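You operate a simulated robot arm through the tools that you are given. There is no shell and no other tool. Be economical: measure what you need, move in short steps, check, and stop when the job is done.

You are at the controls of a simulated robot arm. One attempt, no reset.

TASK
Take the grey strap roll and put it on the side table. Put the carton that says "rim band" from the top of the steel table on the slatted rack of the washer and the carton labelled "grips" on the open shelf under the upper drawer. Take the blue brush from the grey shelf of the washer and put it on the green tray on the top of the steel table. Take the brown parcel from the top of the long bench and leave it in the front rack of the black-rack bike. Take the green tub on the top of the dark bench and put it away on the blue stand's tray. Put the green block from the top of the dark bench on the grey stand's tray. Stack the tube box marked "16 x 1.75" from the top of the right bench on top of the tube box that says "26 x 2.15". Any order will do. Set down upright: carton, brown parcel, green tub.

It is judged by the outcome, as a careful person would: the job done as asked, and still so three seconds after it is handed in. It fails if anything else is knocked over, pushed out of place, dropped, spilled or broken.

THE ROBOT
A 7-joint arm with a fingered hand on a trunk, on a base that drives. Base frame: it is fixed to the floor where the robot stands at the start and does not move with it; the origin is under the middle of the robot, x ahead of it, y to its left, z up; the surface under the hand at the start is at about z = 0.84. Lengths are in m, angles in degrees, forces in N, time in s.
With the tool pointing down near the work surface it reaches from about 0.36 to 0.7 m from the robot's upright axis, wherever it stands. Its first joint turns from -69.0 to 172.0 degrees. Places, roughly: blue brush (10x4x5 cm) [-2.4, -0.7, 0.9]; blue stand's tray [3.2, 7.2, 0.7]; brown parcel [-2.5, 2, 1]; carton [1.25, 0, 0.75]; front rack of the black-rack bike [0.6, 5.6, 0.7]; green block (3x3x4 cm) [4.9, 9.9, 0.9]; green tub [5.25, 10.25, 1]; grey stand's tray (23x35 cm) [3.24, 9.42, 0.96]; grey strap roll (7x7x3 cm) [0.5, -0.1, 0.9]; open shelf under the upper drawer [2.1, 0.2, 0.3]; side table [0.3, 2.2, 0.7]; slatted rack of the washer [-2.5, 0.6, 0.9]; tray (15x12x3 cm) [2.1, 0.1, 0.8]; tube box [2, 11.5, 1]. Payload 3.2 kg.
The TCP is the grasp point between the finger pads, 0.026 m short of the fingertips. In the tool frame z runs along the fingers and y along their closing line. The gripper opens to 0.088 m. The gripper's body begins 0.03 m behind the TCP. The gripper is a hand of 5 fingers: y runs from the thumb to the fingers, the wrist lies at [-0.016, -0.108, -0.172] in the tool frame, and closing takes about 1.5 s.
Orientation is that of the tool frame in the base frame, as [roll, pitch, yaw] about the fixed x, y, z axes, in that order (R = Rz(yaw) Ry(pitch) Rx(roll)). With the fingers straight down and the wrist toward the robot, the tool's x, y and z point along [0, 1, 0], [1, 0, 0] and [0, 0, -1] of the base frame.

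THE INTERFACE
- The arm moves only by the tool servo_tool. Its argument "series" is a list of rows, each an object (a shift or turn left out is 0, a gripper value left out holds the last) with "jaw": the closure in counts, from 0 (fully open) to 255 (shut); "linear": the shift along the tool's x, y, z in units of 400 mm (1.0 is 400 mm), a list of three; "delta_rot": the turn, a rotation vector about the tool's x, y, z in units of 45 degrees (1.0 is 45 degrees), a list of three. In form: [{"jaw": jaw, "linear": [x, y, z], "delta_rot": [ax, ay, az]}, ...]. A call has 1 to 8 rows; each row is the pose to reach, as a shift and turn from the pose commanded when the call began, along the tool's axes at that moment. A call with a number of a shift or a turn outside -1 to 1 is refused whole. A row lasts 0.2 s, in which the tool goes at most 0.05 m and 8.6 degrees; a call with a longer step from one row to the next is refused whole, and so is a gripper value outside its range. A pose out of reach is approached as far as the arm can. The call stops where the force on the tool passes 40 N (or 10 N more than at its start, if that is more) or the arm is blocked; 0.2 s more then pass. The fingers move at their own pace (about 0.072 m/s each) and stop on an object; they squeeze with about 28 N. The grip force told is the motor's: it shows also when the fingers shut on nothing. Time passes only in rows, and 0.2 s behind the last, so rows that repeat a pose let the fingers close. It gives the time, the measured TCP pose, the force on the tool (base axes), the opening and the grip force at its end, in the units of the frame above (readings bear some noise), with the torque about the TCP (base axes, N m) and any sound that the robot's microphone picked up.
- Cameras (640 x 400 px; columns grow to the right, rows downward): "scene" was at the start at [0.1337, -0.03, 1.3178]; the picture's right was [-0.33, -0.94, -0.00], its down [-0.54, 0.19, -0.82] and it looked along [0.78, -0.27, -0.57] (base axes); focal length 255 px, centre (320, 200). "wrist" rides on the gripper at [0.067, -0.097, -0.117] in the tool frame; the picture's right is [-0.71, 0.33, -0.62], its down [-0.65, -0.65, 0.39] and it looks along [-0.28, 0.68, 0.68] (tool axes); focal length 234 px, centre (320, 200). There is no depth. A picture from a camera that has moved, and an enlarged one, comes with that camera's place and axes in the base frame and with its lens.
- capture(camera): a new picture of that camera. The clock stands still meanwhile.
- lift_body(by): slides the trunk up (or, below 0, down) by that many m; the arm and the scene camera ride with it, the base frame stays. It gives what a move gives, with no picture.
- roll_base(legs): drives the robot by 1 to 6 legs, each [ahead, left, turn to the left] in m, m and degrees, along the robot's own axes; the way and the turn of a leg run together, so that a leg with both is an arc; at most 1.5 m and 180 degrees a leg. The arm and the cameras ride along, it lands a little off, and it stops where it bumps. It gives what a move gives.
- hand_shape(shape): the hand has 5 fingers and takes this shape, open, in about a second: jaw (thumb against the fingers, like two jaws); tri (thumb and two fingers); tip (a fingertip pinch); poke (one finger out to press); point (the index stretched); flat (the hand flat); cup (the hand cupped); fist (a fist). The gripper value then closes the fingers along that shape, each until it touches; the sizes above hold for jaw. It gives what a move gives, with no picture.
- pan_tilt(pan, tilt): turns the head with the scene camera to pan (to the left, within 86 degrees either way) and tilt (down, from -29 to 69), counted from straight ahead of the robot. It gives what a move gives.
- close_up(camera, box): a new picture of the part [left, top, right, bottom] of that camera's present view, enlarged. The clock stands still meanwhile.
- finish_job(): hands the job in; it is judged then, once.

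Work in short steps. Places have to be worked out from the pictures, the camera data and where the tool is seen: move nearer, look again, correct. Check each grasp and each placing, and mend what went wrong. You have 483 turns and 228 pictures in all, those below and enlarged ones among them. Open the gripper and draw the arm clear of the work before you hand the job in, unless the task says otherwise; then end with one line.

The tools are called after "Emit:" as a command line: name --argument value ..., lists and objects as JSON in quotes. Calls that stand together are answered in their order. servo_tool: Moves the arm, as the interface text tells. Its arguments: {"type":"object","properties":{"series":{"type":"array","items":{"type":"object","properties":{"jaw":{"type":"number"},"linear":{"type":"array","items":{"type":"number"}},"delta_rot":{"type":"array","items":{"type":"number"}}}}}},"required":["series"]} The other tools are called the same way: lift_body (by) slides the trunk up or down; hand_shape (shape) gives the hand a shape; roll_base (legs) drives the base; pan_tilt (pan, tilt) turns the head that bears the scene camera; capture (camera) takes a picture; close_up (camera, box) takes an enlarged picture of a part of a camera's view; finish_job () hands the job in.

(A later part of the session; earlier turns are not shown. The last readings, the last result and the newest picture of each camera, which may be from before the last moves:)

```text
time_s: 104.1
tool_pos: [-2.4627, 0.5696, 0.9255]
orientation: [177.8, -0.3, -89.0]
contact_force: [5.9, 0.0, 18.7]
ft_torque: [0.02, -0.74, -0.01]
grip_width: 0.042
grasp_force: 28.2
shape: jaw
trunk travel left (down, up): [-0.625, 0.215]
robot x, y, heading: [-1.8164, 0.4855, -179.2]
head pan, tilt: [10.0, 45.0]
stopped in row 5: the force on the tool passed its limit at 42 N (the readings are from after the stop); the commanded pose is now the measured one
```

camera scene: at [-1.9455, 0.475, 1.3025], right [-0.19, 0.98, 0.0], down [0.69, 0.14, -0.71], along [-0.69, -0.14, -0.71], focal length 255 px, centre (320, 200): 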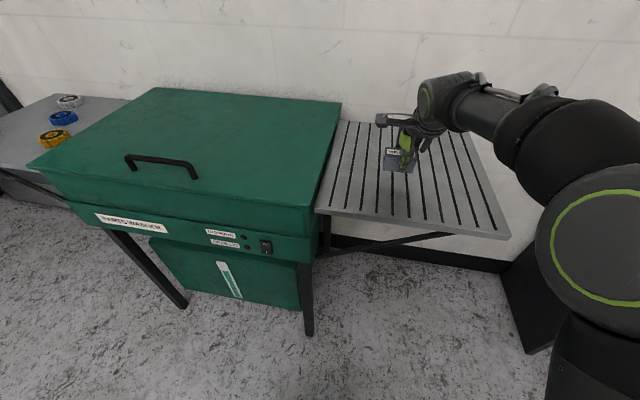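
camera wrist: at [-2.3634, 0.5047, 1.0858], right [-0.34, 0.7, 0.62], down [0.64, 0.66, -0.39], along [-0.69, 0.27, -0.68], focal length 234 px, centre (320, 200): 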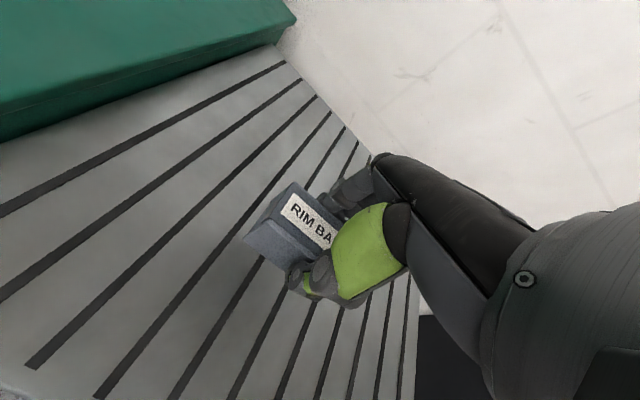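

Contact at 0.925. Releasing.

Emit:
servo_tool --series '[{"linear": [0, 0, -0.004], "jaw": 0}, {"linear": [0, 0, -0.004]}, {"linear": [0, 0, -0.004]}, {"linear": [0, 0, -0.004]}, {"linear": [0, 0, -0.004]}]'

Emit:
servo_tool --series '[{"linear": [0, 0, -0.08]}, {"linear": [0, 0, -0.2]}, {"linear": [0, 0, -0.32]}, {"linear": [0, 0, -0.4]}, {"linear": [0, -0.1, -0.4]}, {"linear": [0, -0.2, -0.4]}, {"linear": [0, -0.3, -0.4]}]'

Emit:
capture --camera "wrist"

Emit:
capture --camera "scene"

```text
time_s: 105.3
tool_pos: [-2.4656, 0.5702, 0.9193]
orientation: [178.5, -0.3, -88.9]
contact_force: [-1.1, 0.3, -0.3]
ft_torque: [-0.01, -0.02, 0.01]
grip_width: 0.0875
grasp_force: 0.0
shape: jaw
trunk travel left (down, up): [-0.625, 0.215]
robot x, y, heading: [-1.8151, 0.4936, -178.9]
head pan, tilt: [10.0, 45.0]
```

```text
time_s: 106.9
tool_pos: [-2.3382, 0.577, 1.0794]
orientation: [178.4, -0.5, -89.0]
contact_force: [-0.1, 0.1, -0.4]
ft_torque: [-0.08, 0.04, 0.0]
grip_width: 0.0881
grasp_force: 0.0
shape: jaw
trunk travel left (down, up): [-0.625, 0.215]
robot x, y, heading: [-1.8159, 0.492, -178.9]
head pan, tilt: [10.0, 45.0]
```

```text
193 pictures are left
camera wrist: at [-2.2365, 0.5126, 1.1951], right [-0.33, 0.71, 0.63], down [0.63, 0.66, -0.41], along [-0.7, 0.26, -0.66], focal length 234 px, centre (320, 200)
```

wrist: 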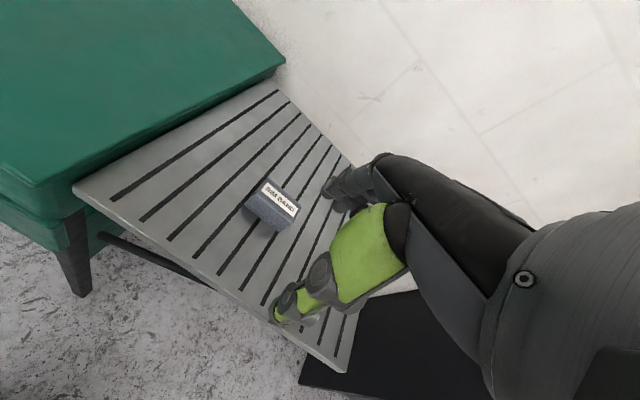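

```text
192 pictures are left
camera scene: at [-1.9447, 0.4792, 1.3026], right [-0.19, 0.98, 0.0], down [0.69, 0.13, -0.71], along [-0.69, -0.14, -0.71], focal length 255 px, centre (320, 200)
```

scene: 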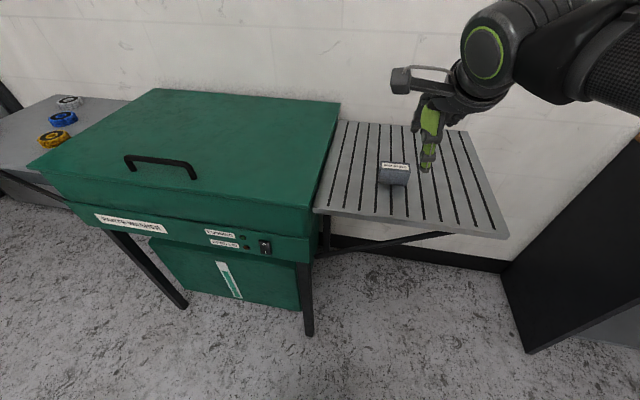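

Rim band carton stands upright on the rack. Now I back off and slide left to the grey shelf with the brushes.

Emit:
servo_tool --series '[{"linear": [0, -0.06, 0], "delta_rot": [0.035, -0.011, 0]}, {"linear": [0, -0.18, 0], "delta_rot": [0.035, -0.011, 0]}]'

Emit:
roll_base --legs '[[-0.3, 0, 0], [0, 1.25, -1], [0.25, 0, 0]]'

Emit:
capture --camera "scene"

Emit:
capture --camera "wrist"

```text
time_s: 107.5
tool_pos: [-2.2653, 0.5748, 1.0778]
orientation: [179.9, 0.2, -89.0]
contact_force: [0.1, -0.4, 0.5]
ft_torque: [0.02, 0.03, 0.0]
grip_width: 0.0879
grasp_force: 0.0
shape: jaw
trunk travel left (down, up): [-0.625, 0.215]
robot x, y, heading: [-1.8163, 0.4937, -178.9]
head pan, tilt: [10.0, 45.0]
```

```text
time_s: 116.9
tool_pos: [-2.2145, -0.6637, 1.0762]
orientation: [-179.8, 0.4, -89.9]
contact_force: [-0.8, 0.4, -0.8]
ft_torque: [0.04, 0.01, 0.01]
grip_width: 0.088
grasp_force: 0.0
shape: jaw
trunk travel left (down, up): [-0.625, 0.215]
robot x, y, heading: [-1.7615, -0.757, -179.6]
head pan, tilt: [10.0, 45.0]
```

```text
191 pictures are left
camera scene: at [-1.8942, -0.7685, 1.3024], right [-0.18, 0.98, 0.0], down [0.7, 0.13, -0.71], along [-0.7, -0.13, -0.71], focal length 255 px, centre (320, 200)
```

scene: 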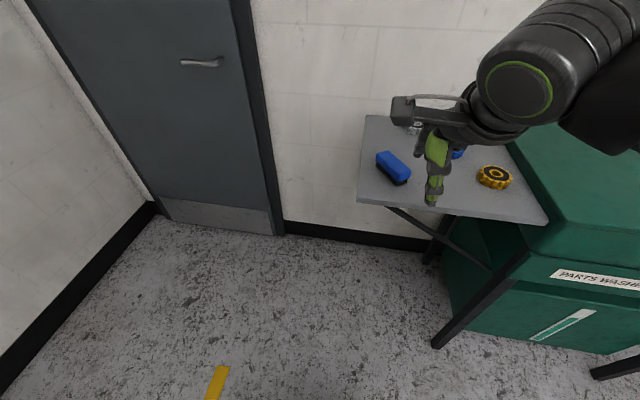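

```text
190 pictures are left
camera wrist: at [-2.1172, -0.7315, 1.1942], right [-0.33, 0.7, 0.63], down [0.65, 0.65, -0.38], along [-0.68, 0.28, -0.68], focal length 234 px, centre (320, 200)
```

wrist: 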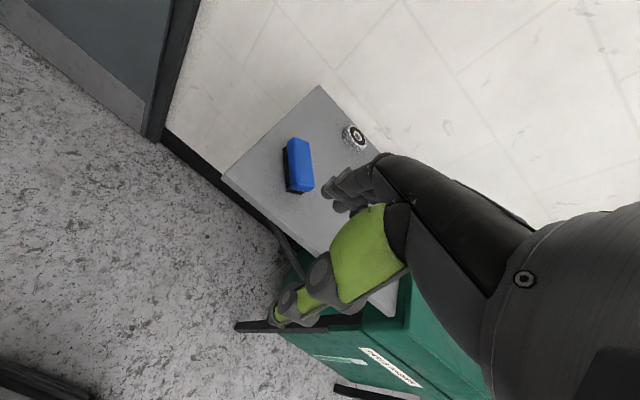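

Brush centre at about (-2.41, -0.688), long axis ~28° from x. I turn the hand 62° clockwise so it closes across the brush's short side (45° first).

Emit:
servo_tool --series '[{"delta_rot": [0, 0, 0.17]}, {"delta_rot": [0, 0, 0.34]}, {"delta_rot": [0, 0, 0.51]}, {"delta_rot": [0, 0, 0.68]}, {"delta_rot": [0, 0, 0.85]}, {"delta_rot": [0, 0, 1.0]}]'

Emit:
servo_tool --series '[{"delta_rot": [0, 0, 0.17]}, {"delta_rot": [0, 0, 0.34]}, {"delta_rot": [0, 0, 0.378]}]'

```text
time_s: 118.3
tool_pos: [-2.2128, -0.6651, 1.0765]
orientation: [179.7, 0.3, -134.9]
contact_force: [-0.4, 0.4, 0.8]
ft_torque: [0.04, 0.0, -0.01]
grip_width: 0.0878
grasp_force: 0.0
shape: jaw
trunk travel left (down, up): [-0.625, 0.215]
robot x, y, heading: [-1.7668, -0.7538, -179.8]
head pan, tilt: [10.0, 45.0]
```

```text
time_s: 119.1
tool_pos: [-2.2142, -0.6647, 1.0769]
orientation: [179.8, 0.1, -152.0]
contact_force: [-0.3, 0.6, -0.4]
ft_torque: [0.0, 0.03, 0.0]
grip_width: 0.0879
grasp_force: 0.0
shape: jaw
trunk travel left (down, up): [-0.625, 0.215]
robot x, y, heading: [-1.7646, -0.7534, -179.8]
head pan, tilt: [10.0, 45.0]
```

Now moving over the brush.

Emit:
servo_tool --series '[{"linear": [0.11, 0.045, 0]}, {"linear": [0.22, 0.09, 0]}, {"linear": [0.33, 0.135, 0]}, {"linear": [0.44, 0.175, 0]}, {"linear": [0.46, 0.18, 0.1]}, {"linear": [0.46, 0.18, 0.18]}]'

Emit:
capture --camera "wrist"

Emit:
capture --camera "scene"

```text
time_s: 120.5
tool_pos: [-2.3932, -0.6786, 1.0103]
orientation: [179.6, 0.2, -151.9]
contact_force: [1.0, -0.7, 0.1]
ft_torque: [0.01, 0.03, -0.02]
grip_width: 0.0878
grasp_force: 0.1
shape: jaw
out of reach, approached as far as the arm can: row 4, 5, 6
trunk travel left (down, up): [-0.625, 0.215]
robot x, y, heading: [-1.763, -0.7555, -179.9]
head pan, tilt: [10.0, 45.0]
```

```text
189 pictures are left
camera wrist: at [-2.4075, -0.7973, 1.127], right [0.47, 0.62, 0.63], down [0.88, -0.27, -0.39], along [-0.07, 0.74, -0.67], focal length 234 px, centre (320, 200)
```

wrist: 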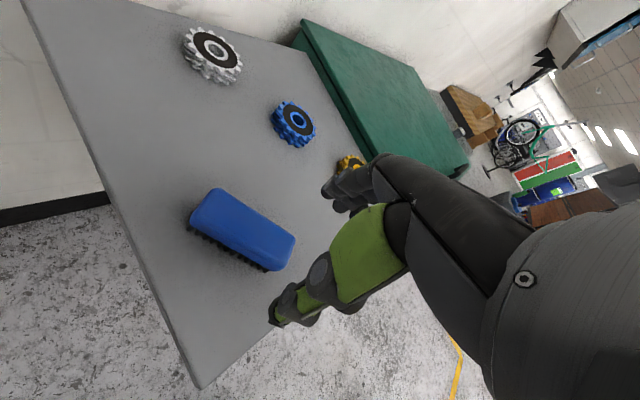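

```text
188 pictures are left
camera scene: at [-1.8932, -0.7685, 1.3025], right [-0.18, 0.98, 0.0], down [0.7, 0.13, -0.71], along [-0.7, -0.13, -0.71], focal length 255 px, centre (320, 200)
```

scene: 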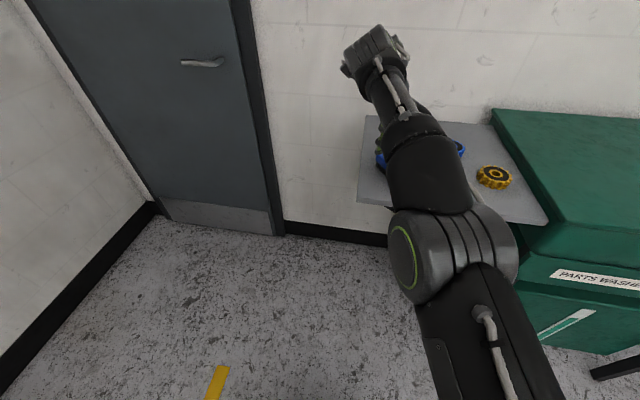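

Slightly short of reach. I pull back a little and drive 0.14 m nearer.

Emit:
servo_tool --series '[{"linear": [-0.1, -0.05, -0.05]}, {"linear": [-0.2, -0.1, -0.08]}, {"linear": [-0.3, -0.15, -0.08]}]'

Emit:
roll_base --legs '[[0.14, 0, 0]]'

```text
time_s: 121.3
tool_pos: [-2.2597, -0.677, 1.0426]
orientation: [179.6, 0.1, -151.6]
contact_force: [0.6, -0.1, 0.6]
ft_torque: [-0.03, -0.01, 0.01]
grip_width: 0.088
grasp_force: 0.1
shape: jaw
trunk travel left (down, up): [-0.625, 0.215]
robot x, y, heading: [-1.7647, -0.7528, -179.6]
head pan, tilt: [10.0, 45.0]
```

```text
time_s: 122.6
tool_pos: [-2.3989, -0.6758, 1.0414]
orientation: [179.9, 0.2, -151.9]
contact_force: [-0.2, -0.3, -0.1]
ft_torque: [0.0, -0.01, 0.02]
grip_width: 0.088
grasp_force: 0.1
shape: jaw
trunk travel left (down, up): [-0.625, 0.215]
robot x, y, heading: [-1.8988, -0.7565, -180.0]
head pan, tilt: [10.0, 45.0]
```

Emit:
servo_tool --series '[{"linear": [0.06, 0, 0.08], "delta_rot": [0, 0, -0.08]}, {"linear": [0.06, 0, 0.15], "delta_rot": [0, 0, -0.08]}, {"linear": [0.06, 0, 0.15], "delta_rot": [0, 0, -0.08]}]'

Emit:
capture --camera "wrist"

```text
time_s: 123.4
tool_pos: [-2.4197, -0.6877, 0.987]
orientation: [-179.3, -0.9, -148.6]
contact_force: [0.6, 0.2, -1.4]
ft_torque: [-0.04, 0.0, 0.01]
grip_width: 0.0879
grasp_force: 0.1
shape: jaw
trunk travel left (down, up): [-0.625, 0.215]
robot x, y, heading: [-1.9004, -0.7551, -179.8]
head pan, tilt: [10.0, 45.0]
```

```text
187 pictures are left
camera wrist: at [-2.425, -0.803, 1.1068], right [0.44, 0.66, 0.61], down [0.89, -0.23, -0.39], along [-0.12, 0.71, -0.69], focal length 234 px, centre (320, 200)
```

wrist: 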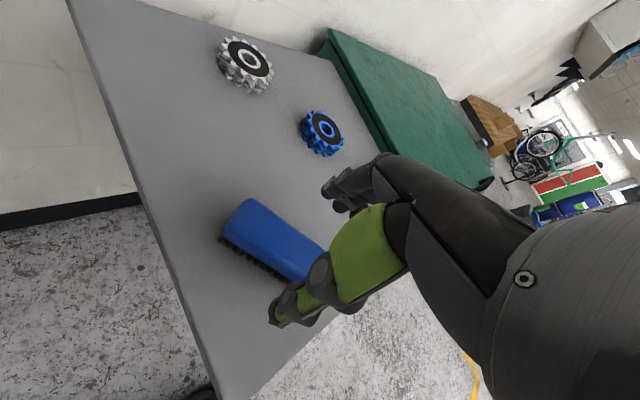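

Aligned. Descending to grip the brush.

Emit:
servo_tool --series '[{"linear": [0.025, 0, 0.08]}, {"linear": [0.025, 0, 0.15]}, {"linear": [0.025, 0, 0.17]}, {"linear": [0.025, 0, 0.17]}]'

Emit:
servo_tool --series '[{"jaw": 255}, {"jaw": 255}, {"jaw": 255}, {"jaw": 255}, {"jaw": 255}, {"jaw": 255}, {"jaw": 255}, {"jaw": 255}]'

Emit:
capture --camera "wrist"

```text
time_s: 124.4
tool_pos: [-2.4289, -0.6898, 0.9249]
orientation: [-178.8, -1.6, -148.9]
contact_force: [1.5, -0.2, -0.1]
ft_torque: [-0.01, 0.04, -0.02]
grip_width: 0.0877
grasp_force: 0.0
shape: jaw
trunk travel left (down, up): [-0.625, 0.215]
robot x, y, heading: [-1.8996, -0.7534, -179.6]
head pan, tilt: [10.0, 45.0]
```

```text
time_s: 126.2
tool_pos: [-2.4273, -0.6869, 0.9225]
orientation: [-178.7, -1.6, -149.3]
contact_force: [-3.8, -1.0, 15.4]
ft_torque: [-0.01, -0.06, 0.12]
grip_width: 0.0354
grasp_force: 28.3
shape: jaw
trunk travel left (down, up): [-0.625, 0.215]
robot x, y, heading: [-1.9025, -0.7515, -179.9]
head pan, tilt: [10.0, 45.0]
```

```text
186 pictures are left
camera wrist: at [-2.4352, -0.8011, 1.0438], right [0.45, 0.67, 0.6], down [0.89, -0.24, -0.39], along [-0.11, 0.71, -0.7], focal length 234 px, centre (320, 200)
```

wrist: 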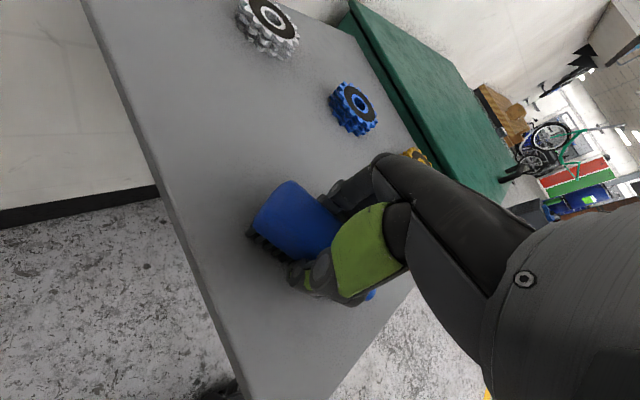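

Gripped. Lifting and retracting.

Emit:
servo_tool --series '[{"linear": [0, 0, -0.06]}, {"linear": [0, 0, -0.16]}, {"linear": [0, 0, -0.28]}, {"linear": [0, 0, -0.4]}, {"linear": [-0.1, -0.03, -0.4]}, {"linear": [-0.2, -0.06, -0.4]}, {"linear": [-0.3, -0.09, -0.4]}]'

Emit:
capture --camera "wrist"

```text
time_s: 127.8
tool_pos: [-2.304, -0.6592, 1.0746]
orientation: [179.7, 0.0, -148.4]
contact_force: [0.4, -0.1, -0.2]
ft_torque: [-0.01, 0.0, 0.02]
grip_width: 0.0352
grasp_force: 28.1
shape: jaw
trunk travel left (down, up): [-0.625, 0.215]
robot x, y, heading: [-1.9037, -0.7548, -180.1]
head pan, tilt: [10.0, 45.0]
```

```text
185 pictures are left
camera wrist: at [-2.3087, -0.7778, 1.1925], right [0.43, 0.65, 0.63], down [0.89, -0.21, -0.39], along [-0.12, 0.73, -0.67], focal length 234 px, centre (320, 200)
```

wrist: 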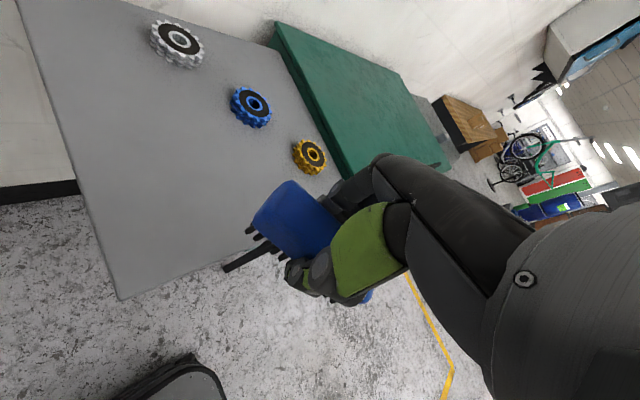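

Brush held well. Now driving back along the aisle to the far end of the steel table, facing it.

Emit:
roll_base --legs '[[-0.7, 0, 0], [-0.5, 0, 0], [0, 0, -90], [0, -1.5, 0], [0, -1.2, 0]]'

Emit:
pan_tilt --pan 0 --tilt 35

Emit:
capture --camera "scene"

```text
time_s: 150.8
tool_pos: [2.0956, -0.4694, 1.0747]
orientation: [179.8, 0.2, 119.0]
contact_force: [0.3, -0.2, -1.0]
ft_torque: [0.01, 0.01, 0.01]
grip_width: 0.0352
grasp_force: 28.1
shape: jaw
trunk travel left (down, up): [-0.625, 0.215]
robot x, y, heading: [1.9832, -0.8717, 87.6]
head pan, tilt: [10.0, 45.0]
```

```text
time_s: 151.5
tool_pos: [2.0968, -0.4691, 1.0742]
orientation: [179.8, 0.2, 119.0]
contact_force: [-0.2, 0.6, -0.1]
ft_torque: [0.0, 0.01, 0.02]
grip_width: 0.0352
grasp_force: 27.9
shape: jaw
trunk travel left (down, up): [-0.625, 0.215]
robot x, y, heading: [1.985, -0.8672, 87.6]
head pan, tilt: [0.0, 35.0]
```

```text
184 pictures are left
camera scene: at [1.9898, -0.7317, 1.3172], right [1.0, -0.04, 0.0], down [-0.03, -0.57, -0.82], along [0.04, 0.82, -0.57], focal length 255 px, centre (320, 200)
```

scene: 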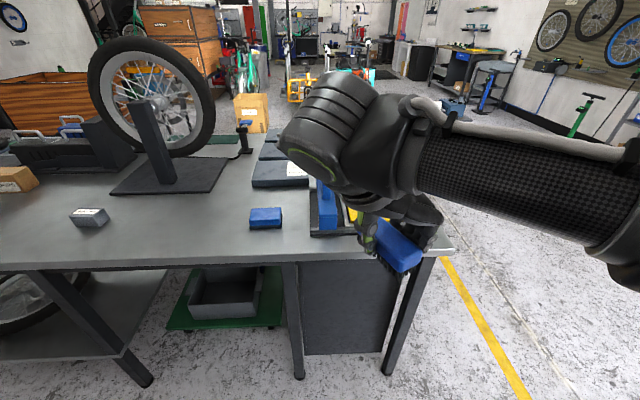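

The tray is hidden behind the arm. I move further right and look left.

Emit:
roll_base --legs '[[0, -0.45, 2]]'

Emit:
pan_tilt --pan 25 --tilt 40

Emit:
capture --camera "scene"

Emit:
capture --camera "wrist"

```text
time_s: 154.2
tool_pos: [2.5373, -0.4788, 1.0733]
orientation: [179.8, 0.2, 121.0]
contact_force: [-1.3, -1.1, -0.9]
ft_torque: [-0.05, 0.0, 0.03]
grip_width: 0.0351
grasp_force: 27.8
shape: jaw
trunk travel left (down, up): [-0.625, 0.215]
robot x, y, heading: [2.4396, -0.8815, 89.4]
head pan, tilt: [0.0, 35.0]
```

```text
time_s: 155.1
tool_pos: [2.536, -0.4793, 1.0747]
orientation: [179.7, 0.2, 121.0]
contact_force: [-0.3, 0.2, -1.4]
ft_torque: [0.04, 0.03, -0.01]
grip_width: 0.0353
grasp_force: 28.0
shape: jaw
trunk travel left (down, up): [-0.625, 0.215]
robot x, y, heading: [2.44, -0.8826, 89.7]
head pan, tilt: [25.0, 40.0]
```

```text
183 pictures are left
camera scene: at [2.404, -0.7545, 1.3097], right [0.91, 0.41, 0.0], down [0.27, -0.59, -0.77], along [-0.32, 0.7, -0.64], focal length 255 px, centre (320, 200)
```

scene: 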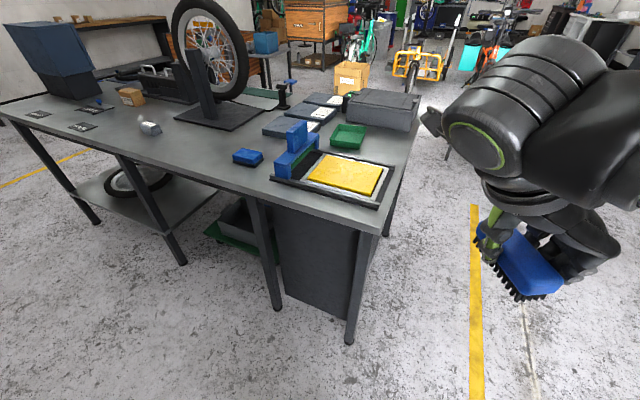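

```text
182 pictures are left
camera wrist: at [2.4176, -0.4717, 1.1915], right [0.65, -0.44, 0.63], down [-0.22, -0.89, -0.39], along [0.73, 0.11, -0.67], focal length 234 px, centre (320, 200)
```

wrist: 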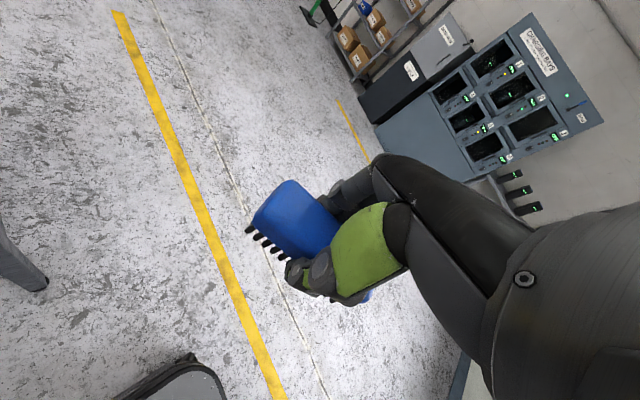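

The green tray is at about (2.10, 0.18), nearest from the table's end (x≈2.35). I go around to the end and face it.

Emit:
roll_base --legs '[[0, -0.55, 0], [1.05, 0, 0], [0, 0, 90]]'

Emit:
pan_tilt --pan 15 --tilt 45

Emit:
capture --camera "scene"

```text
time_s: 167.2
tool_pos: [2.6089, 0.2736, 1.0739]
orientation: [179.8, 0.2, -149.7]
contact_force: [0.2, -0.2, 0.5]
ft_torque: [0.02, 0.01, 0.0]
grip_width: 0.0348
grasp_force: 28.6
shape: jaw
trunk travel left (down, up): [-0.625, 0.215]
robot x, y, heading: [3.0067, 0.1692, 178.8]
head pan, tilt: [25.0, 40.0]
```

```text
time_s: 167.9
tool_pos: [2.6088, 0.2729, 1.075]
orientation: [179.8, 0.1, -149.7]
contact_force: [0.6, -0.4, 0.4]
ft_torque: [0.0, 0.0, 0.01]
grip_width: 0.035
grasp_force: 28.0
shape: jaw
trunk travel left (down, up): [-0.625, 0.215]
robot x, y, heading: [3.0105, 0.169, 178.6]
head pan, tilt: [15.0, 45.0]
```

```text
181 pictures are left
camera scene: at [2.8821, 0.1516, 1.3025], right [-0.24, 0.97, 0.0], down [0.69, 0.17, -0.71], along [-0.69, -0.17, -0.71], focal length 255 px, centre (320, 200)
```

scene: 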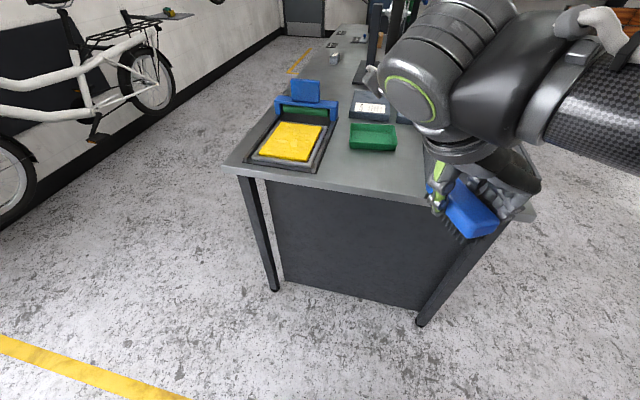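

Tray centre about (2.125, 0.143), its long side nearly along y. I turn the hand back so the brush lies along y, then drive closer.

Emit:
servo_tool --series '[{"delta_rot": [0, 0, -0.17]}, {"delta_rot": [0, 0, -0.34]}, {"delta_rot": [0, 0, -0.51]}, {"delta_rot": [0, 0, -0.68]}, {"delta_rot": [0, 0, -0.85]}, {"delta_rot": [0, 0, -1.0]}]'

Emit:
servo_tool --series '[{"delta_rot": [0, 0, -0.17]}, {"delta_rot": [0, 0, -0.34]}, {"delta_rot": [0, 0, -0.45]}]'

Emit:
roll_base --legs '[[0.3, 0, 0]]'

Emit:
capture --camera "wrist"

Emit:
capture --camera "scene"

```text
time_s: 169.3
tool_pos: [2.6089, 0.2744, 1.0746]
orientation: [-179.9, 0.2, -104.6]
contact_force: [0.5, 0.0, -0.5]
ft_torque: [-0.03, 0.0, -0.02]
grip_width: 0.0349
grasp_force: 27.5
shape: jaw
trunk travel left (down, up): [-0.625, 0.215]
robot x, y, heading: [3.0094, 0.1668, 178.6]
head pan, tilt: [15.0, 45.0]
```

```text
time_s: 170.1
tool_pos: [2.6082, 0.2739, 1.074]
orientation: [-179.9, 0.2, -84.4]
contact_force: [-0.8, -0.5, -0.6]
ft_torque: [0.01, 0.03, 0.02]
grip_width: 0.0347
grasp_force: 28.0
shape: jaw
trunk travel left (down, up): [-0.625, 0.215]
robot x, y, heading: [3.0139, 0.1711, 178.9]
head pan, tilt: [15.0, 45.0]
```

```text
time_s: 172.2
tool_pos: [2.3081, 0.2839, 1.0739]
orientation: [-179.9, 0.3, -84.8]
contact_force: [-0.2, -0.2, -1.1]
ft_torque: [-0.01, -0.02, 0.03]
grip_width: 0.035
grasp_force: 27.6
shape: jaw
trunk travel left (down, up): [-0.625, 0.215]
robot x, y, heading: [2.7126, 0.1778, 178.5]
head pan, tilt: [15.0, 45.0]
```

```text
180 pictures are left
camera wrist: at [2.4112, 0.2249, 1.1916], right [-0.4, 0.67, 0.63], down [0.59, 0.71, -0.38], along [-0.7, 0.22, -0.68], focal length 234 px, centre (320, 200)
```

wrist: 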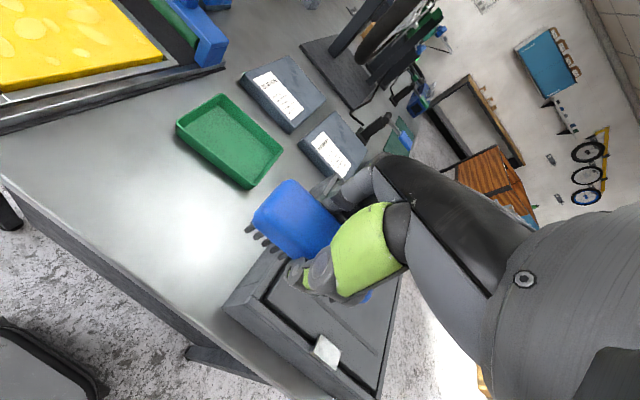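

```text
179 pictures are left
camera scene: at [2.5812, 0.1596, 1.3024], right [-0.23, 0.97, 0.0], down [0.69, 0.16, -0.71], along [-0.69, -0.16, -0.71], focal length 255 px, centre (320, 200)
```

scene: 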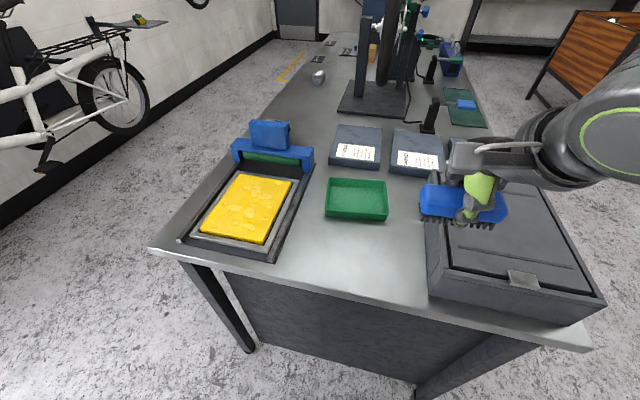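

Tray centre about (2.118, 0.146), turned ~9°. Moving the brush above it and turning slightly to match.

Emit:
servo_tool --series '[{"linear": [0.06, 0.1, 0], "delta_rot": [0, 0, -0.08]}, {"linear": [0.12, 0.2, 0], "delta_rot": [0, 0, -0.08]}, {"linear": [0.18, 0.3, 0], "delta_rot": [0, 0, -0.08]}, {"linear": [0.24, 0.4, 0], "delta_rot": [0, 0, -0.08]}, {"linear": [0.3, 0.504, 0], "delta_rot": [0, 0, -0.08]}, {"linear": [0.3, 0.504, 0.12], "delta_rot": [0, 0, -0.08]}, {"linear": [0.3, 0.504, 0.24], "delta_rot": [0, 0, -0.08]}, {"linear": [0.3, 0.504, 0.31], "delta_rot": [0, 0, -0.08]}]'

Emit:
capture --camera "wrist"

Emit:
close_up --camera "scene" --box '[250, 100, 470, 240]'

```text
time_s: 174.0
tool_pos: [2.119, 0.1451, 0.9502]
orientation: [-179.9, 0.2, -81.1]
contact_force: [0.4, 0.6, -0.3]
ft_torque: [-0.01, -0.02, 0.02]
grip_width: 0.0352
grasp_force: 28.4
shape: jaw
trunk travel left (down, up): [-0.625, 0.215]
robot x, y, heading: [2.711, 0.175, 178.7]
head pan, tilt: [15.0, 45.0]
```

```text
178 pictures are left
camera wrist: at [2.2249, 0.0936, 1.0682], right [-0.44, 0.65, 0.63], down [0.55, 0.74, -0.38], along [-0.71, 0.17, -0.68], focal length 234 px, centre (320, 200)
```

wrist: 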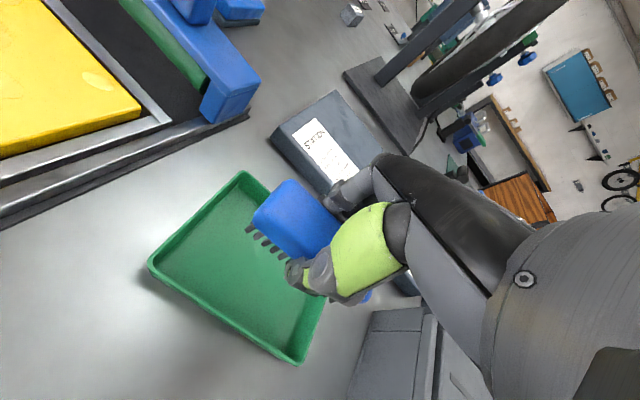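

```text
2.86 times, centred on (360, 170) of scene
camera zoom: at [2.5816, 0.1597, 1.3025], right [-0.23, 0.97, 0.0], down [0.69, 0.16, -0.71], along [-0.69, -0.17, -0.71], focal length 729 px, centre (206, 286)
```

zoom: 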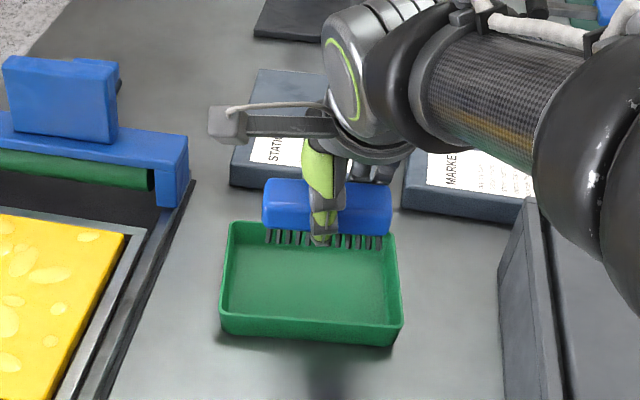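

The brush is over the tray. Lowering until it rests.

Emit:
servo_tool --series '[{"linear": [0.012, -0.005, 0.07]}, {"linear": [0.012, -0.005, 0.12]}, {"linear": [0.012, -0.005, 0.145]}, {"linear": [0.012, -0.005, 0.16]}, {"linear": [0.012, -0.005, 0.17]}]'

Emit:
close_up --camera "scene" --box '[250, 100, 470, 240]'

```text
time_s: 175.2
tool_pos: [2.1228, 0.1411, 0.8832]
orientation: [179.9, 0.1, -81.3]
contact_force: [-0.5, 0.4, 3.4]
ft_torque: [-0.14, -0.08, 0.0]
grip_width: 0.0352
grasp_force: 28.2
shape: jaw
trunk travel left (down, up): [-0.625, 0.215]
robot x, y, heading: [2.7129, 0.1755, 178.7]
head pan, tilt: [15.0, 45.0]
```

```text
2.86 times, centred on (360, 170) of scene
camera zoom: at [2.5828, 0.1597, 1.3027], right [-0.23, 0.97, 0.0], down [0.69, 0.16, -0.71], along [-0.69, -0.16, -0.71], focal length 729 px, centre (206, 286)
```

zoom: 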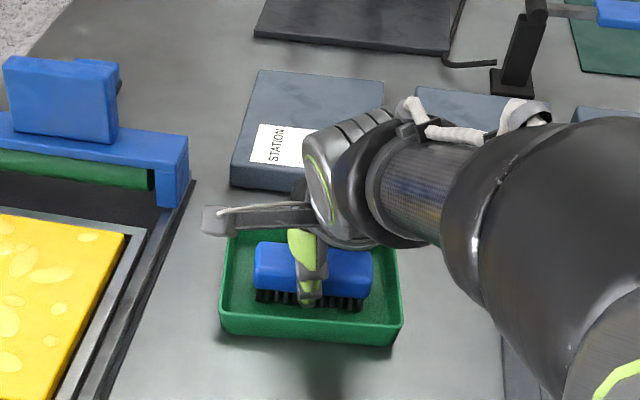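

The brush is in the tray and just touching. Opening partly, then rising.

Emit:
servo_tool --series '[{"jaw": 85}, {"jaw": 85}, {"jaw": 85}, {"jaw": 85}, {"linear": [0, 0, -0.05]}, {"linear": [0, 0, -0.15]}, {"linear": [0, 0, -0.27]}, {"linear": [0, 0, -0.39]}]'

Emit:
servo_tool --series '[{"linear": [0, -0.12, 0], "jaw": 0}, {"linear": [0, -0.24, 0]}, {"linear": [0, -0.36, 0]}, {"linear": [0, -0.45, 0]}]'

Emit:
capture --camera "scene"

```text
time_s: 177.0
tool_pos: [2.1217, 0.1406, 1.0345]
orientation: [-179.8, 0.3, -81.2]
contact_force: [-0.1, -0.2, 0.2]
ft_torque: [0.0, 0.0, 0.01]
grip_width: 0.0585
grasp_force: 0.0
shape: jaw
trunk travel left (down, up): [-0.625, 0.215]
robot x, y, heading: [2.7099, 0.1769, 178.3]
head pan, tilt: [15.0, 45.0]
```

```text
time_s: 178.0
tool_pos: [2.3, 0.1685, 1.0352]
orientation: [179.9, 0.2, -81.1]
contact_force: [-1.1, 0.1, -0.1]
ft_torque: [-0.04, 0.0, 0.03]
grip_width: 0.0873
grasp_force: 0.1
shape: jaw
trunk travel left (down, up): [-0.625, 0.215]
robot x, y, heading: [2.7117, 0.178, 178.7]
head pan, tilt: [15.0, 45.0]
```

```text
175 pictures are left
camera scene: at [2.5825, 0.1605, 1.3025], right [-0.23, 0.97, 0.0], down [0.69, 0.16, -0.71], along [-0.69, -0.17, -0.71], focal length 255 px, centre (320, 200)
```

scene: 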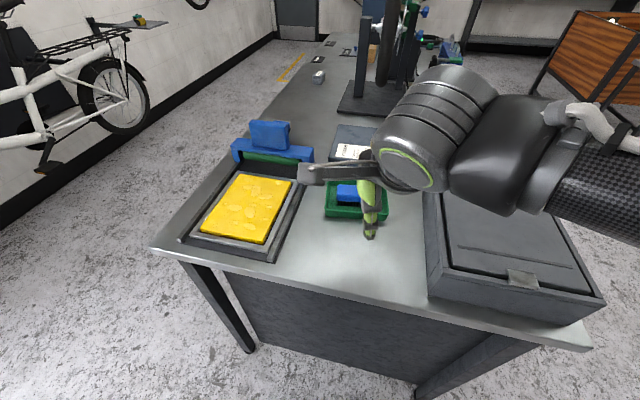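

Brush is in the tray. Next I go around to the other long side of the table to look at the drawer pedestal's open shelf.

Emit:
roll_base --legs '[[-0.15, 0, 0], [0, -1.1, 0], [0, 0, 92], [0, -0.7, 0]]'

Emit:
pan_tilt --pan 0 --tilt 45

Emit:
capture --camera "scene"

```text
time_s: 191.9
tool_pos: [2.2169, 0.8728, 1.0365]
orientation: [-179.9, 0.4, 9.9]
contact_force: [0.0, 0.3, 0.9]
ft_torque: [0.02, 0.01, -0.02]
grip_width: 0.0877
grasp_force: 0.1
shape: jaw
trunk travel left (down, up): [-0.625, 0.215]
robot x, y, heading: [2.1986, 1.289, -90.4]
head pan, tilt: [15.0, 45.0]
```

```text
time_s: 192.7
tool_pos: [2.2183, 0.8731, 1.0353]
orientation: [-179.9, 0.2, 9.9]
contact_force: [-0.3, 0.5, 0.2]
ft_torque: [0.0, -0.01, 0.02]
grip_width: 0.0877
grasp_force: 0.0
shape: jaw
trunk travel left (down, up): [-0.625, 0.215]
robot x, y, heading: [2.1976, 1.2854, -90.7]
head pan, tilt: [0.0, 45.0]
```

```text
174 pictures are left
camera scene: at [2.1996, 1.1526, 1.3025], right [-1.0, 0.01, 0.0], down [0.01, 0.71, -0.71], along [-0.01, -0.71, -0.71], focal length 255 px, centre (320, 200)
```

scene: 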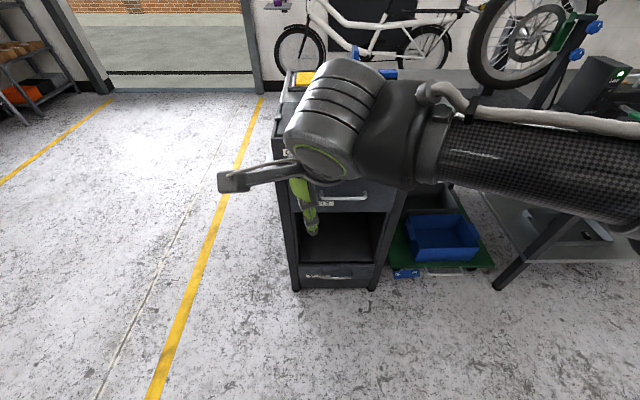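

The pedestal's open shelf spans about x 1.95–2.25, front at y≈0.555, floor near z 0.3, opening up to ~0.64. Now back round to the other side to fetch the "grips" carton.

Emit:
roll_base --legs '[[0, 0.8, 0], [1.3, 0, 0], [0.9, 0, 0], [0, 0, 180], [0, 1.5, 0], [0, 0.35, 0]]'

Emit:
pan_tilt --pan 10 --tilt 40

Emit:
capture --camera "scene"

```text
time_s: 223.8
tool_pos: [1.0933, -0.6096, 1.0353]
orientation: [-179.9, 0.3, -167.3]
contact_force: [-0.2, 0.9, 0.1]
ft_torque: [-0.03, -0.06, 0.03]
grip_width: 0.0878
grasp_force: 0.0
shape: jaw
trunk travel left (down, up): [-0.625, 0.215]
robot x, y, heading: [1.1325, -1.0216, 92.5]
head pan, tilt: [0.0, 45.0]
```

```text
time_s: 224.5
tool_pos: [1.0926, -0.6099, 1.0362]
orientation: [-179.9, 0.3, -167.3]
contact_force: [0.2, 0.3, -1.1]
ft_torque: [0.01, -0.01, 0.01]
grip_width: 0.088
grasp_force: 0.1
shape: jaw
trunk travel left (down, up): [-0.625, 0.215]
robot x, y, heading: [1.1291, -1.0179, 92.3]
head pan, tilt: [10.0, 40.0]
```

```text
173 pictures are left
camera scene: at [1.1108, -0.8866, 1.3097], right [0.98, 0.21, 0.0], down [0.14, -0.63, -0.77], along [-0.16, 0.75, -0.64], focal length 255 px, centre (320, 200)
```

scene: 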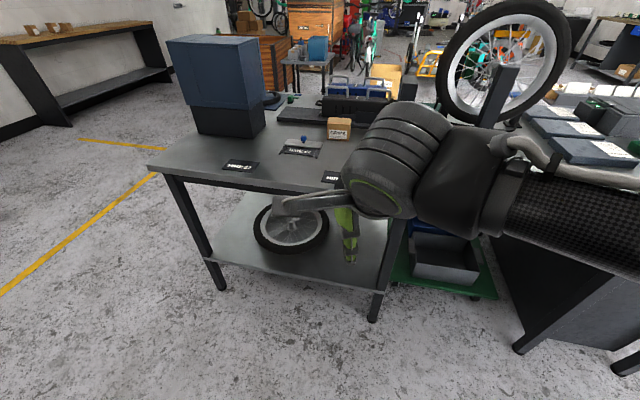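

Advancing to the table edge.

Emit:
roll_base --legs '[[0.45, -0.03, -2]]'

Emit:
capture --camera "wrist"

Emit:
pan_tilt --pan 15 --tilt 45

Emit:
capture --camera "scene"

```text
time_s: 227.3
tool_pos: [1.1277, -0.1566, 1.0357]
orientation: [-179.9, 0.2, -169.4]
contact_force: [0.0, 0.1, 0.3]
ft_torque: [-0.02, 0.0, -0.01]
grip_width: 0.0879
grasp_force: 0.0
shape: jaw
trunk travel left (down, up): [-0.625, 0.215]
robot x, y, heading: [1.1522, -0.5725, 90.1]
head pan, tilt: [10.0, 40.0]
```

```text
172 pictures are left
camera wrist: at [1.079, -0.2646, 1.153], right [0.63, 0.46, 0.63], down [0.76, -0.52, -0.38], along [0.15, 0.72, -0.68], focal length 234 px, centre (320, 200)
```

wrist: 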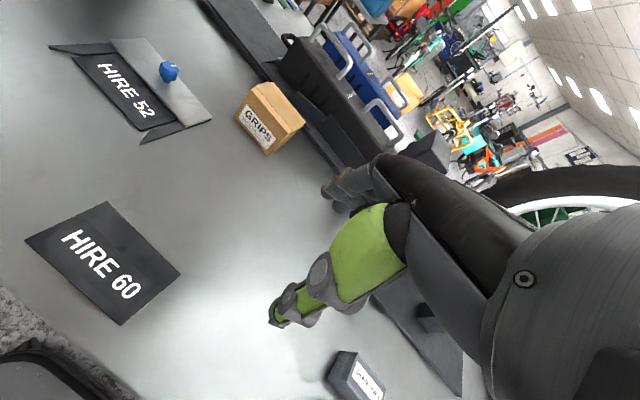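

```text
time_s: 227.9
tool_pos: [1.128, -0.1568, 1.0364]
orientation: [-179.9, 0.3, -169.3]
contact_force: [0.5, 0.2, -0.7]
ft_torque: [0.01, -0.03, 0.01]
grip_width: 0.0876
grasp_force: 0.1
shape: jaw
trunk travel left (down, up): [-0.625, 0.215]
robot x, y, heading: [1.1485, -0.5676, 90.5]
head pan, tilt: [15.0, 45.0]
```

```text
171 pictures are left
camera scene: at [1.129, -0.4395, 1.3025], right [0.96, 0.26, 0.0], down [0.19, -0.68, -0.71], along [-0.19, 0.68, -0.71], focal length 255 px, centre (320, 200)
```

scene: 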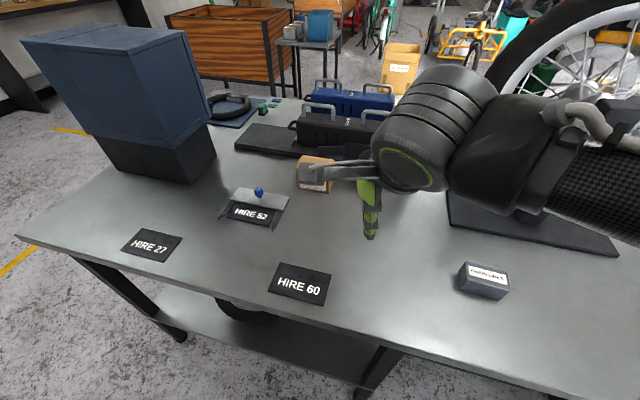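

Zooming on the grips carton to measure it.

Emit:
close_up --camera "wrist" --box '[200, 60, 340, 170]'

```text
3.64 times, centred on (270, 115) of wrist
camera zoom: at [1.079, -0.2651, 1.1531], right [0.63, 0.46, 0.63], down [0.76, -0.52, -0.38], along [0.15, 0.72, -0.68], focal length 852 px, centre (502, 509)
```

zoom: 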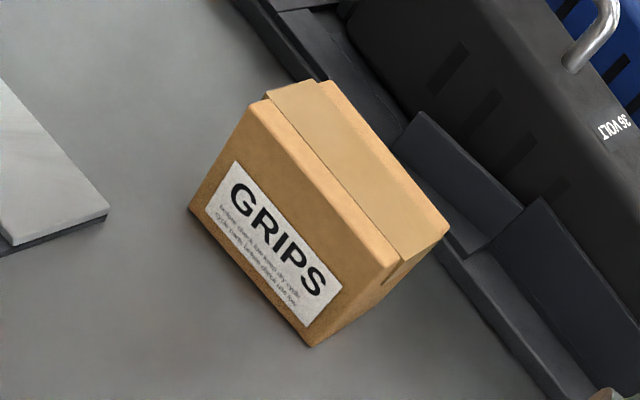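

Carton: x 0.94–1.02, y 0.03–0.09, top 0.91. Moving above it and squaring the hand.

Emit:
servo_tool --series '[{"linear": [0.044, 0.1, 0], "delta_rot": [0, 0, 0.12]}, {"linear": [0.088, 0.2, 0], "delta_rot": [0, 0, 0.236]}, {"linear": [0.13, 0.3, 0], "delta_rot": [0, 0, 0.236]}, {"linear": [0.174, 0.4, 0], "delta_rot": [0, 0, 0.236]}, {"linear": [0.218, 0.5, 0], "delta_rot": [0, 0, 0.236]}, {"linear": [0.261, 0.603, 0], "delta_rot": [0, 0, 0.236]}, {"linear": [0.261, 0.603, 0.1], "delta_rot": [0, 0, 0.236]}]'

Emit:
capture --camera "wrist"

Emit:
capture --camera "scene"

```text
time_s: 229.5
tool_pos: [1.0051, 0.0445, 1.0145]
orientation: [-179.4, 0.3, 178.9]
contact_force: [0.2, -0.6, 0.5]
ft_torque: [-0.02, 0.0, 0.01]
grip_width: 0.0877
grasp_force: 0.0
shape: jaw
out of reach, approached as far as the arm can: row 6, 7
trunk travel left (down, up): [-0.625, 0.215]
robot x, y, heading: [1.1553, -0.5677, 90.2]
head pan, tilt: [15.0, 45.0]
```

```text
169 pictures are left
camera wrist: at [0.9351, -0.0513, 1.1325], right [0.71, 0.32, 0.62], down [0.64, -0.67, -0.38], along [0.3, 0.67, -0.68], focal length 234 px, centre (320, 200)
```

wrist: 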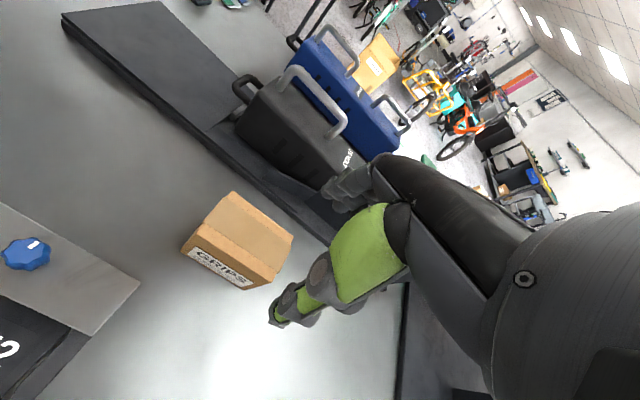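

```text
168 pictures are left
camera scene: at [1.1285, -0.4377, 1.3023], right [0.96, 0.26, 0.0], down [0.19, -0.68, -0.71], along [-0.19, 0.68, -0.71], focal length 255 px, centre (320, 200)
```

scene: 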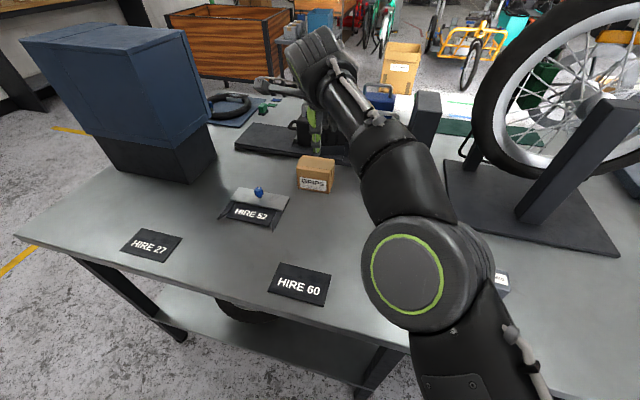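

Slightly out of reach. I pull back, shift the base left and a little forward.

Emit:
servo_tool --series '[{"linear": [0, -0.1, -0.03]}, {"linear": [0, -0.2, -0.06]}]'

Emit:
roll_base --legs '[[0.05, 0.15, 0]]'

```text
time_s: 230.1
tool_pos: [0.9948, -0.0443, 1.0439]
orientation: [180.0, 0.3, -180.0]
contact_force: [-0.2, 0.0, 0.5]
ft_torque: [0.04, 0.0, 0.01]
grip_width: 0.0878
grasp_force: 0.1
shape: jaw
trunk travel left (down, up): [-0.625, 0.215]
robot x, y, heading: [1.1472, -0.5673, 90.4]
head pan, tilt: [15.0, 45.0]
```

```text
time_s: 231.5
tool_pos: [0.8446, 0.007, 1.0435]
orientation: [180.0, 0.3, -180.0]
contact_force: [-0.2, -0.7, 0.2]
ft_torque: [0.03, -0.04, 0.02]
grip_width: 0.0882
grasp_force: 0.2
shape: jaw
trunk travel left (down, up): [-0.625, 0.215]
robot x, y, heading: [1.0011, -0.519, 90.4]
head pan, tilt: [15.0, 45.0]
```

Emit:
servo_tool --series '[{"linear": [-0.11, 0.045, 0]}, {"linear": [-0.22, 0.09, 0]}, {"linear": [-0.34, 0.1375, 0]}, {"linear": [-0.34, 0.1375, 0.1]}, {"linear": [-0.34, 0.1375, 0.2]}, {"linear": [-0.34, 0.1375, 0.2]}]'

Emit:
capture --camera "wrist"

```text
refused: row 3 steps farther than a row can; nothing moved
```

```text
167 pictures are left
camera wrist: at [0.7773, -0.0913, 1.1618], right [0.7, 0.33, 0.63], down [0.65, -0.65, -0.38], along [0.28, 0.68, -0.68], focal length 234 px, centre (320, 200)
```

wrist: 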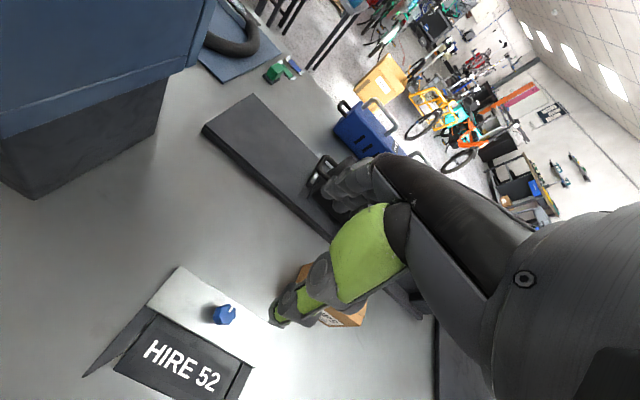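

Row step too long; splitting it finer.

Emit:
servo_tool --series '[{"linear": [-0.09, 0.036, 0]}, {"linear": [-0.18, 0.072, 0]}, {"linear": [-0.27, 0.108, 0]}, {"linear": [-0.34, 0.1375, 0]}, {"linear": [-0.34, 0.1375, 0.1]}, {"linear": [-0.34, 0.1375, 0.19]}, {"linear": [-0.34, 0.1375, 0.19]}]'

Emit:
capture --camera "wrist"

Emit:
capture --camera "scene"

```text
time_s: 233.1
tool_pos: [0.9822, 0.0609, 0.9684]
orientation: [-180.0, 0.2, -179.9]
contact_force: [0.7, 0.8, 0.0]
ft_torque: [0.0, 0.01, 0.0]
grip_width: 0.0878
grasp_force: 0.0
shape: jaw
trunk travel left (down, up): [-0.625, 0.215]
robot x, y, heading: [0.9978, -0.5175, 90.6]
head pan, tilt: [15.0, 45.0]
```

```text
166 pictures are left
camera wrist: at [0.9143, -0.0364, 1.0863], right [0.7, 0.33, 0.63], down [0.65, -0.65, -0.39], along [0.28, 0.68, -0.68], focal length 234 px, centre (320, 200)
```

wrist: 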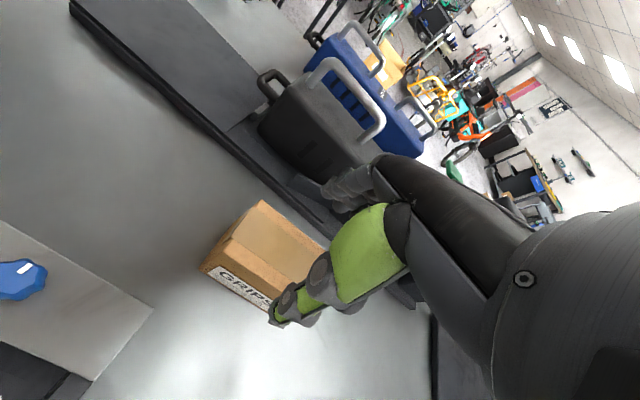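

```text
165 pictures are left
camera scene: at [0.9797, -0.3915, 1.3025], right [0.96, 0.27, 0.0], down [0.19, -0.68, -0.71], along [-0.19, 0.68, -0.71], focal length 255 px, centre (320, 200)
```

scene: 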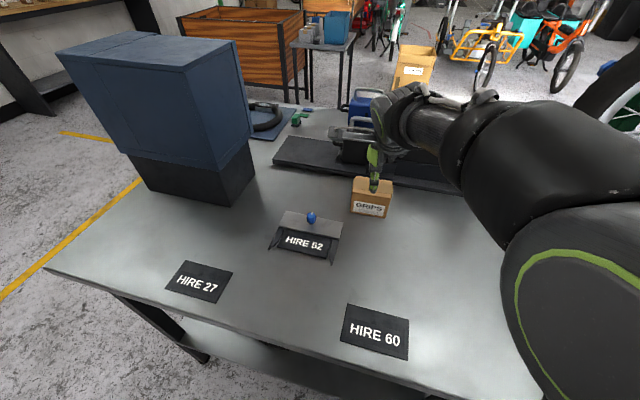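

Aligned. Descending and gripping.

Emit:
servo_tool --series '[{"linear": [0, 0, 0.1]}, {"linear": [0, 0, 0.17]}, {"linear": [0, 0, 0.2]}, {"linear": [0, 0, 0.2]}]'

Emit:
servo_tool --series '[{"jaw": 255}, {"jaw": 255}, {"jaw": 255}, {"jaw": 255}, {"jaw": 255}, {"jaw": 255}, {"jaw": 255}]'

Emit:
capture --camera "wrist"

```text
time_s: 234.1
tool_pos: [0.9821, 0.061, 0.8896]
orientation: [-180.0, 0.2, -179.8]
contact_force: [-0.1, 1.2, 1.8]
ft_torque: [0.03, -0.01, -0.01]
grip_width: 0.0881
grasp_force: 0.0
shape: jaw
trunk travel left (down, up): [-0.625, 0.215]
robot x, y, heading: [1.0033, -0.5173, 90.4]
head pan, tilt: [15.0, 45.0]
```

```text
time_s: 235.7
tool_pos: [0.9829, 0.061, 0.8904]
orientation: [-180.0, 0.2, -179.8]
contact_force: [1.5, 2.5, 7.5]
ft_torque: [-0.16, 0.1, 0.0]
grip_width: 0.0583
grasp_force: 27.9
shape: jaw
trunk travel left (down, up): [-0.625, 0.215]
robot x, y, heading: [1.0013, -0.5175, 90.4]
head pan, tilt: [15.0, 45.0]
```

```text
164 pictures are left
camera wrist: at [0.9153, -0.0368, 1.0076], right [0.7, 0.33, 0.63], down [0.65, -0.65, -0.39], along [0.28, 0.68, -0.68], focal length 234 px, centre (320, 200)
```

wrist: 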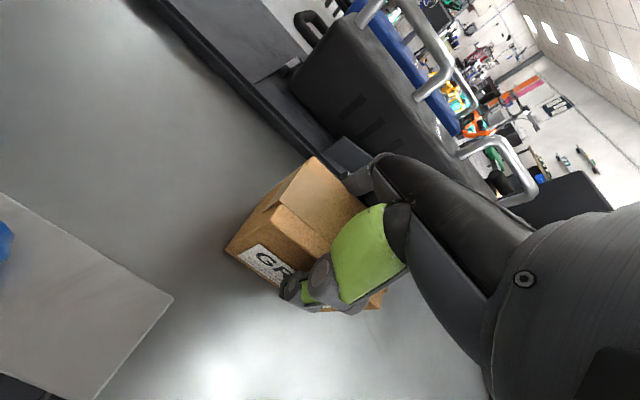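

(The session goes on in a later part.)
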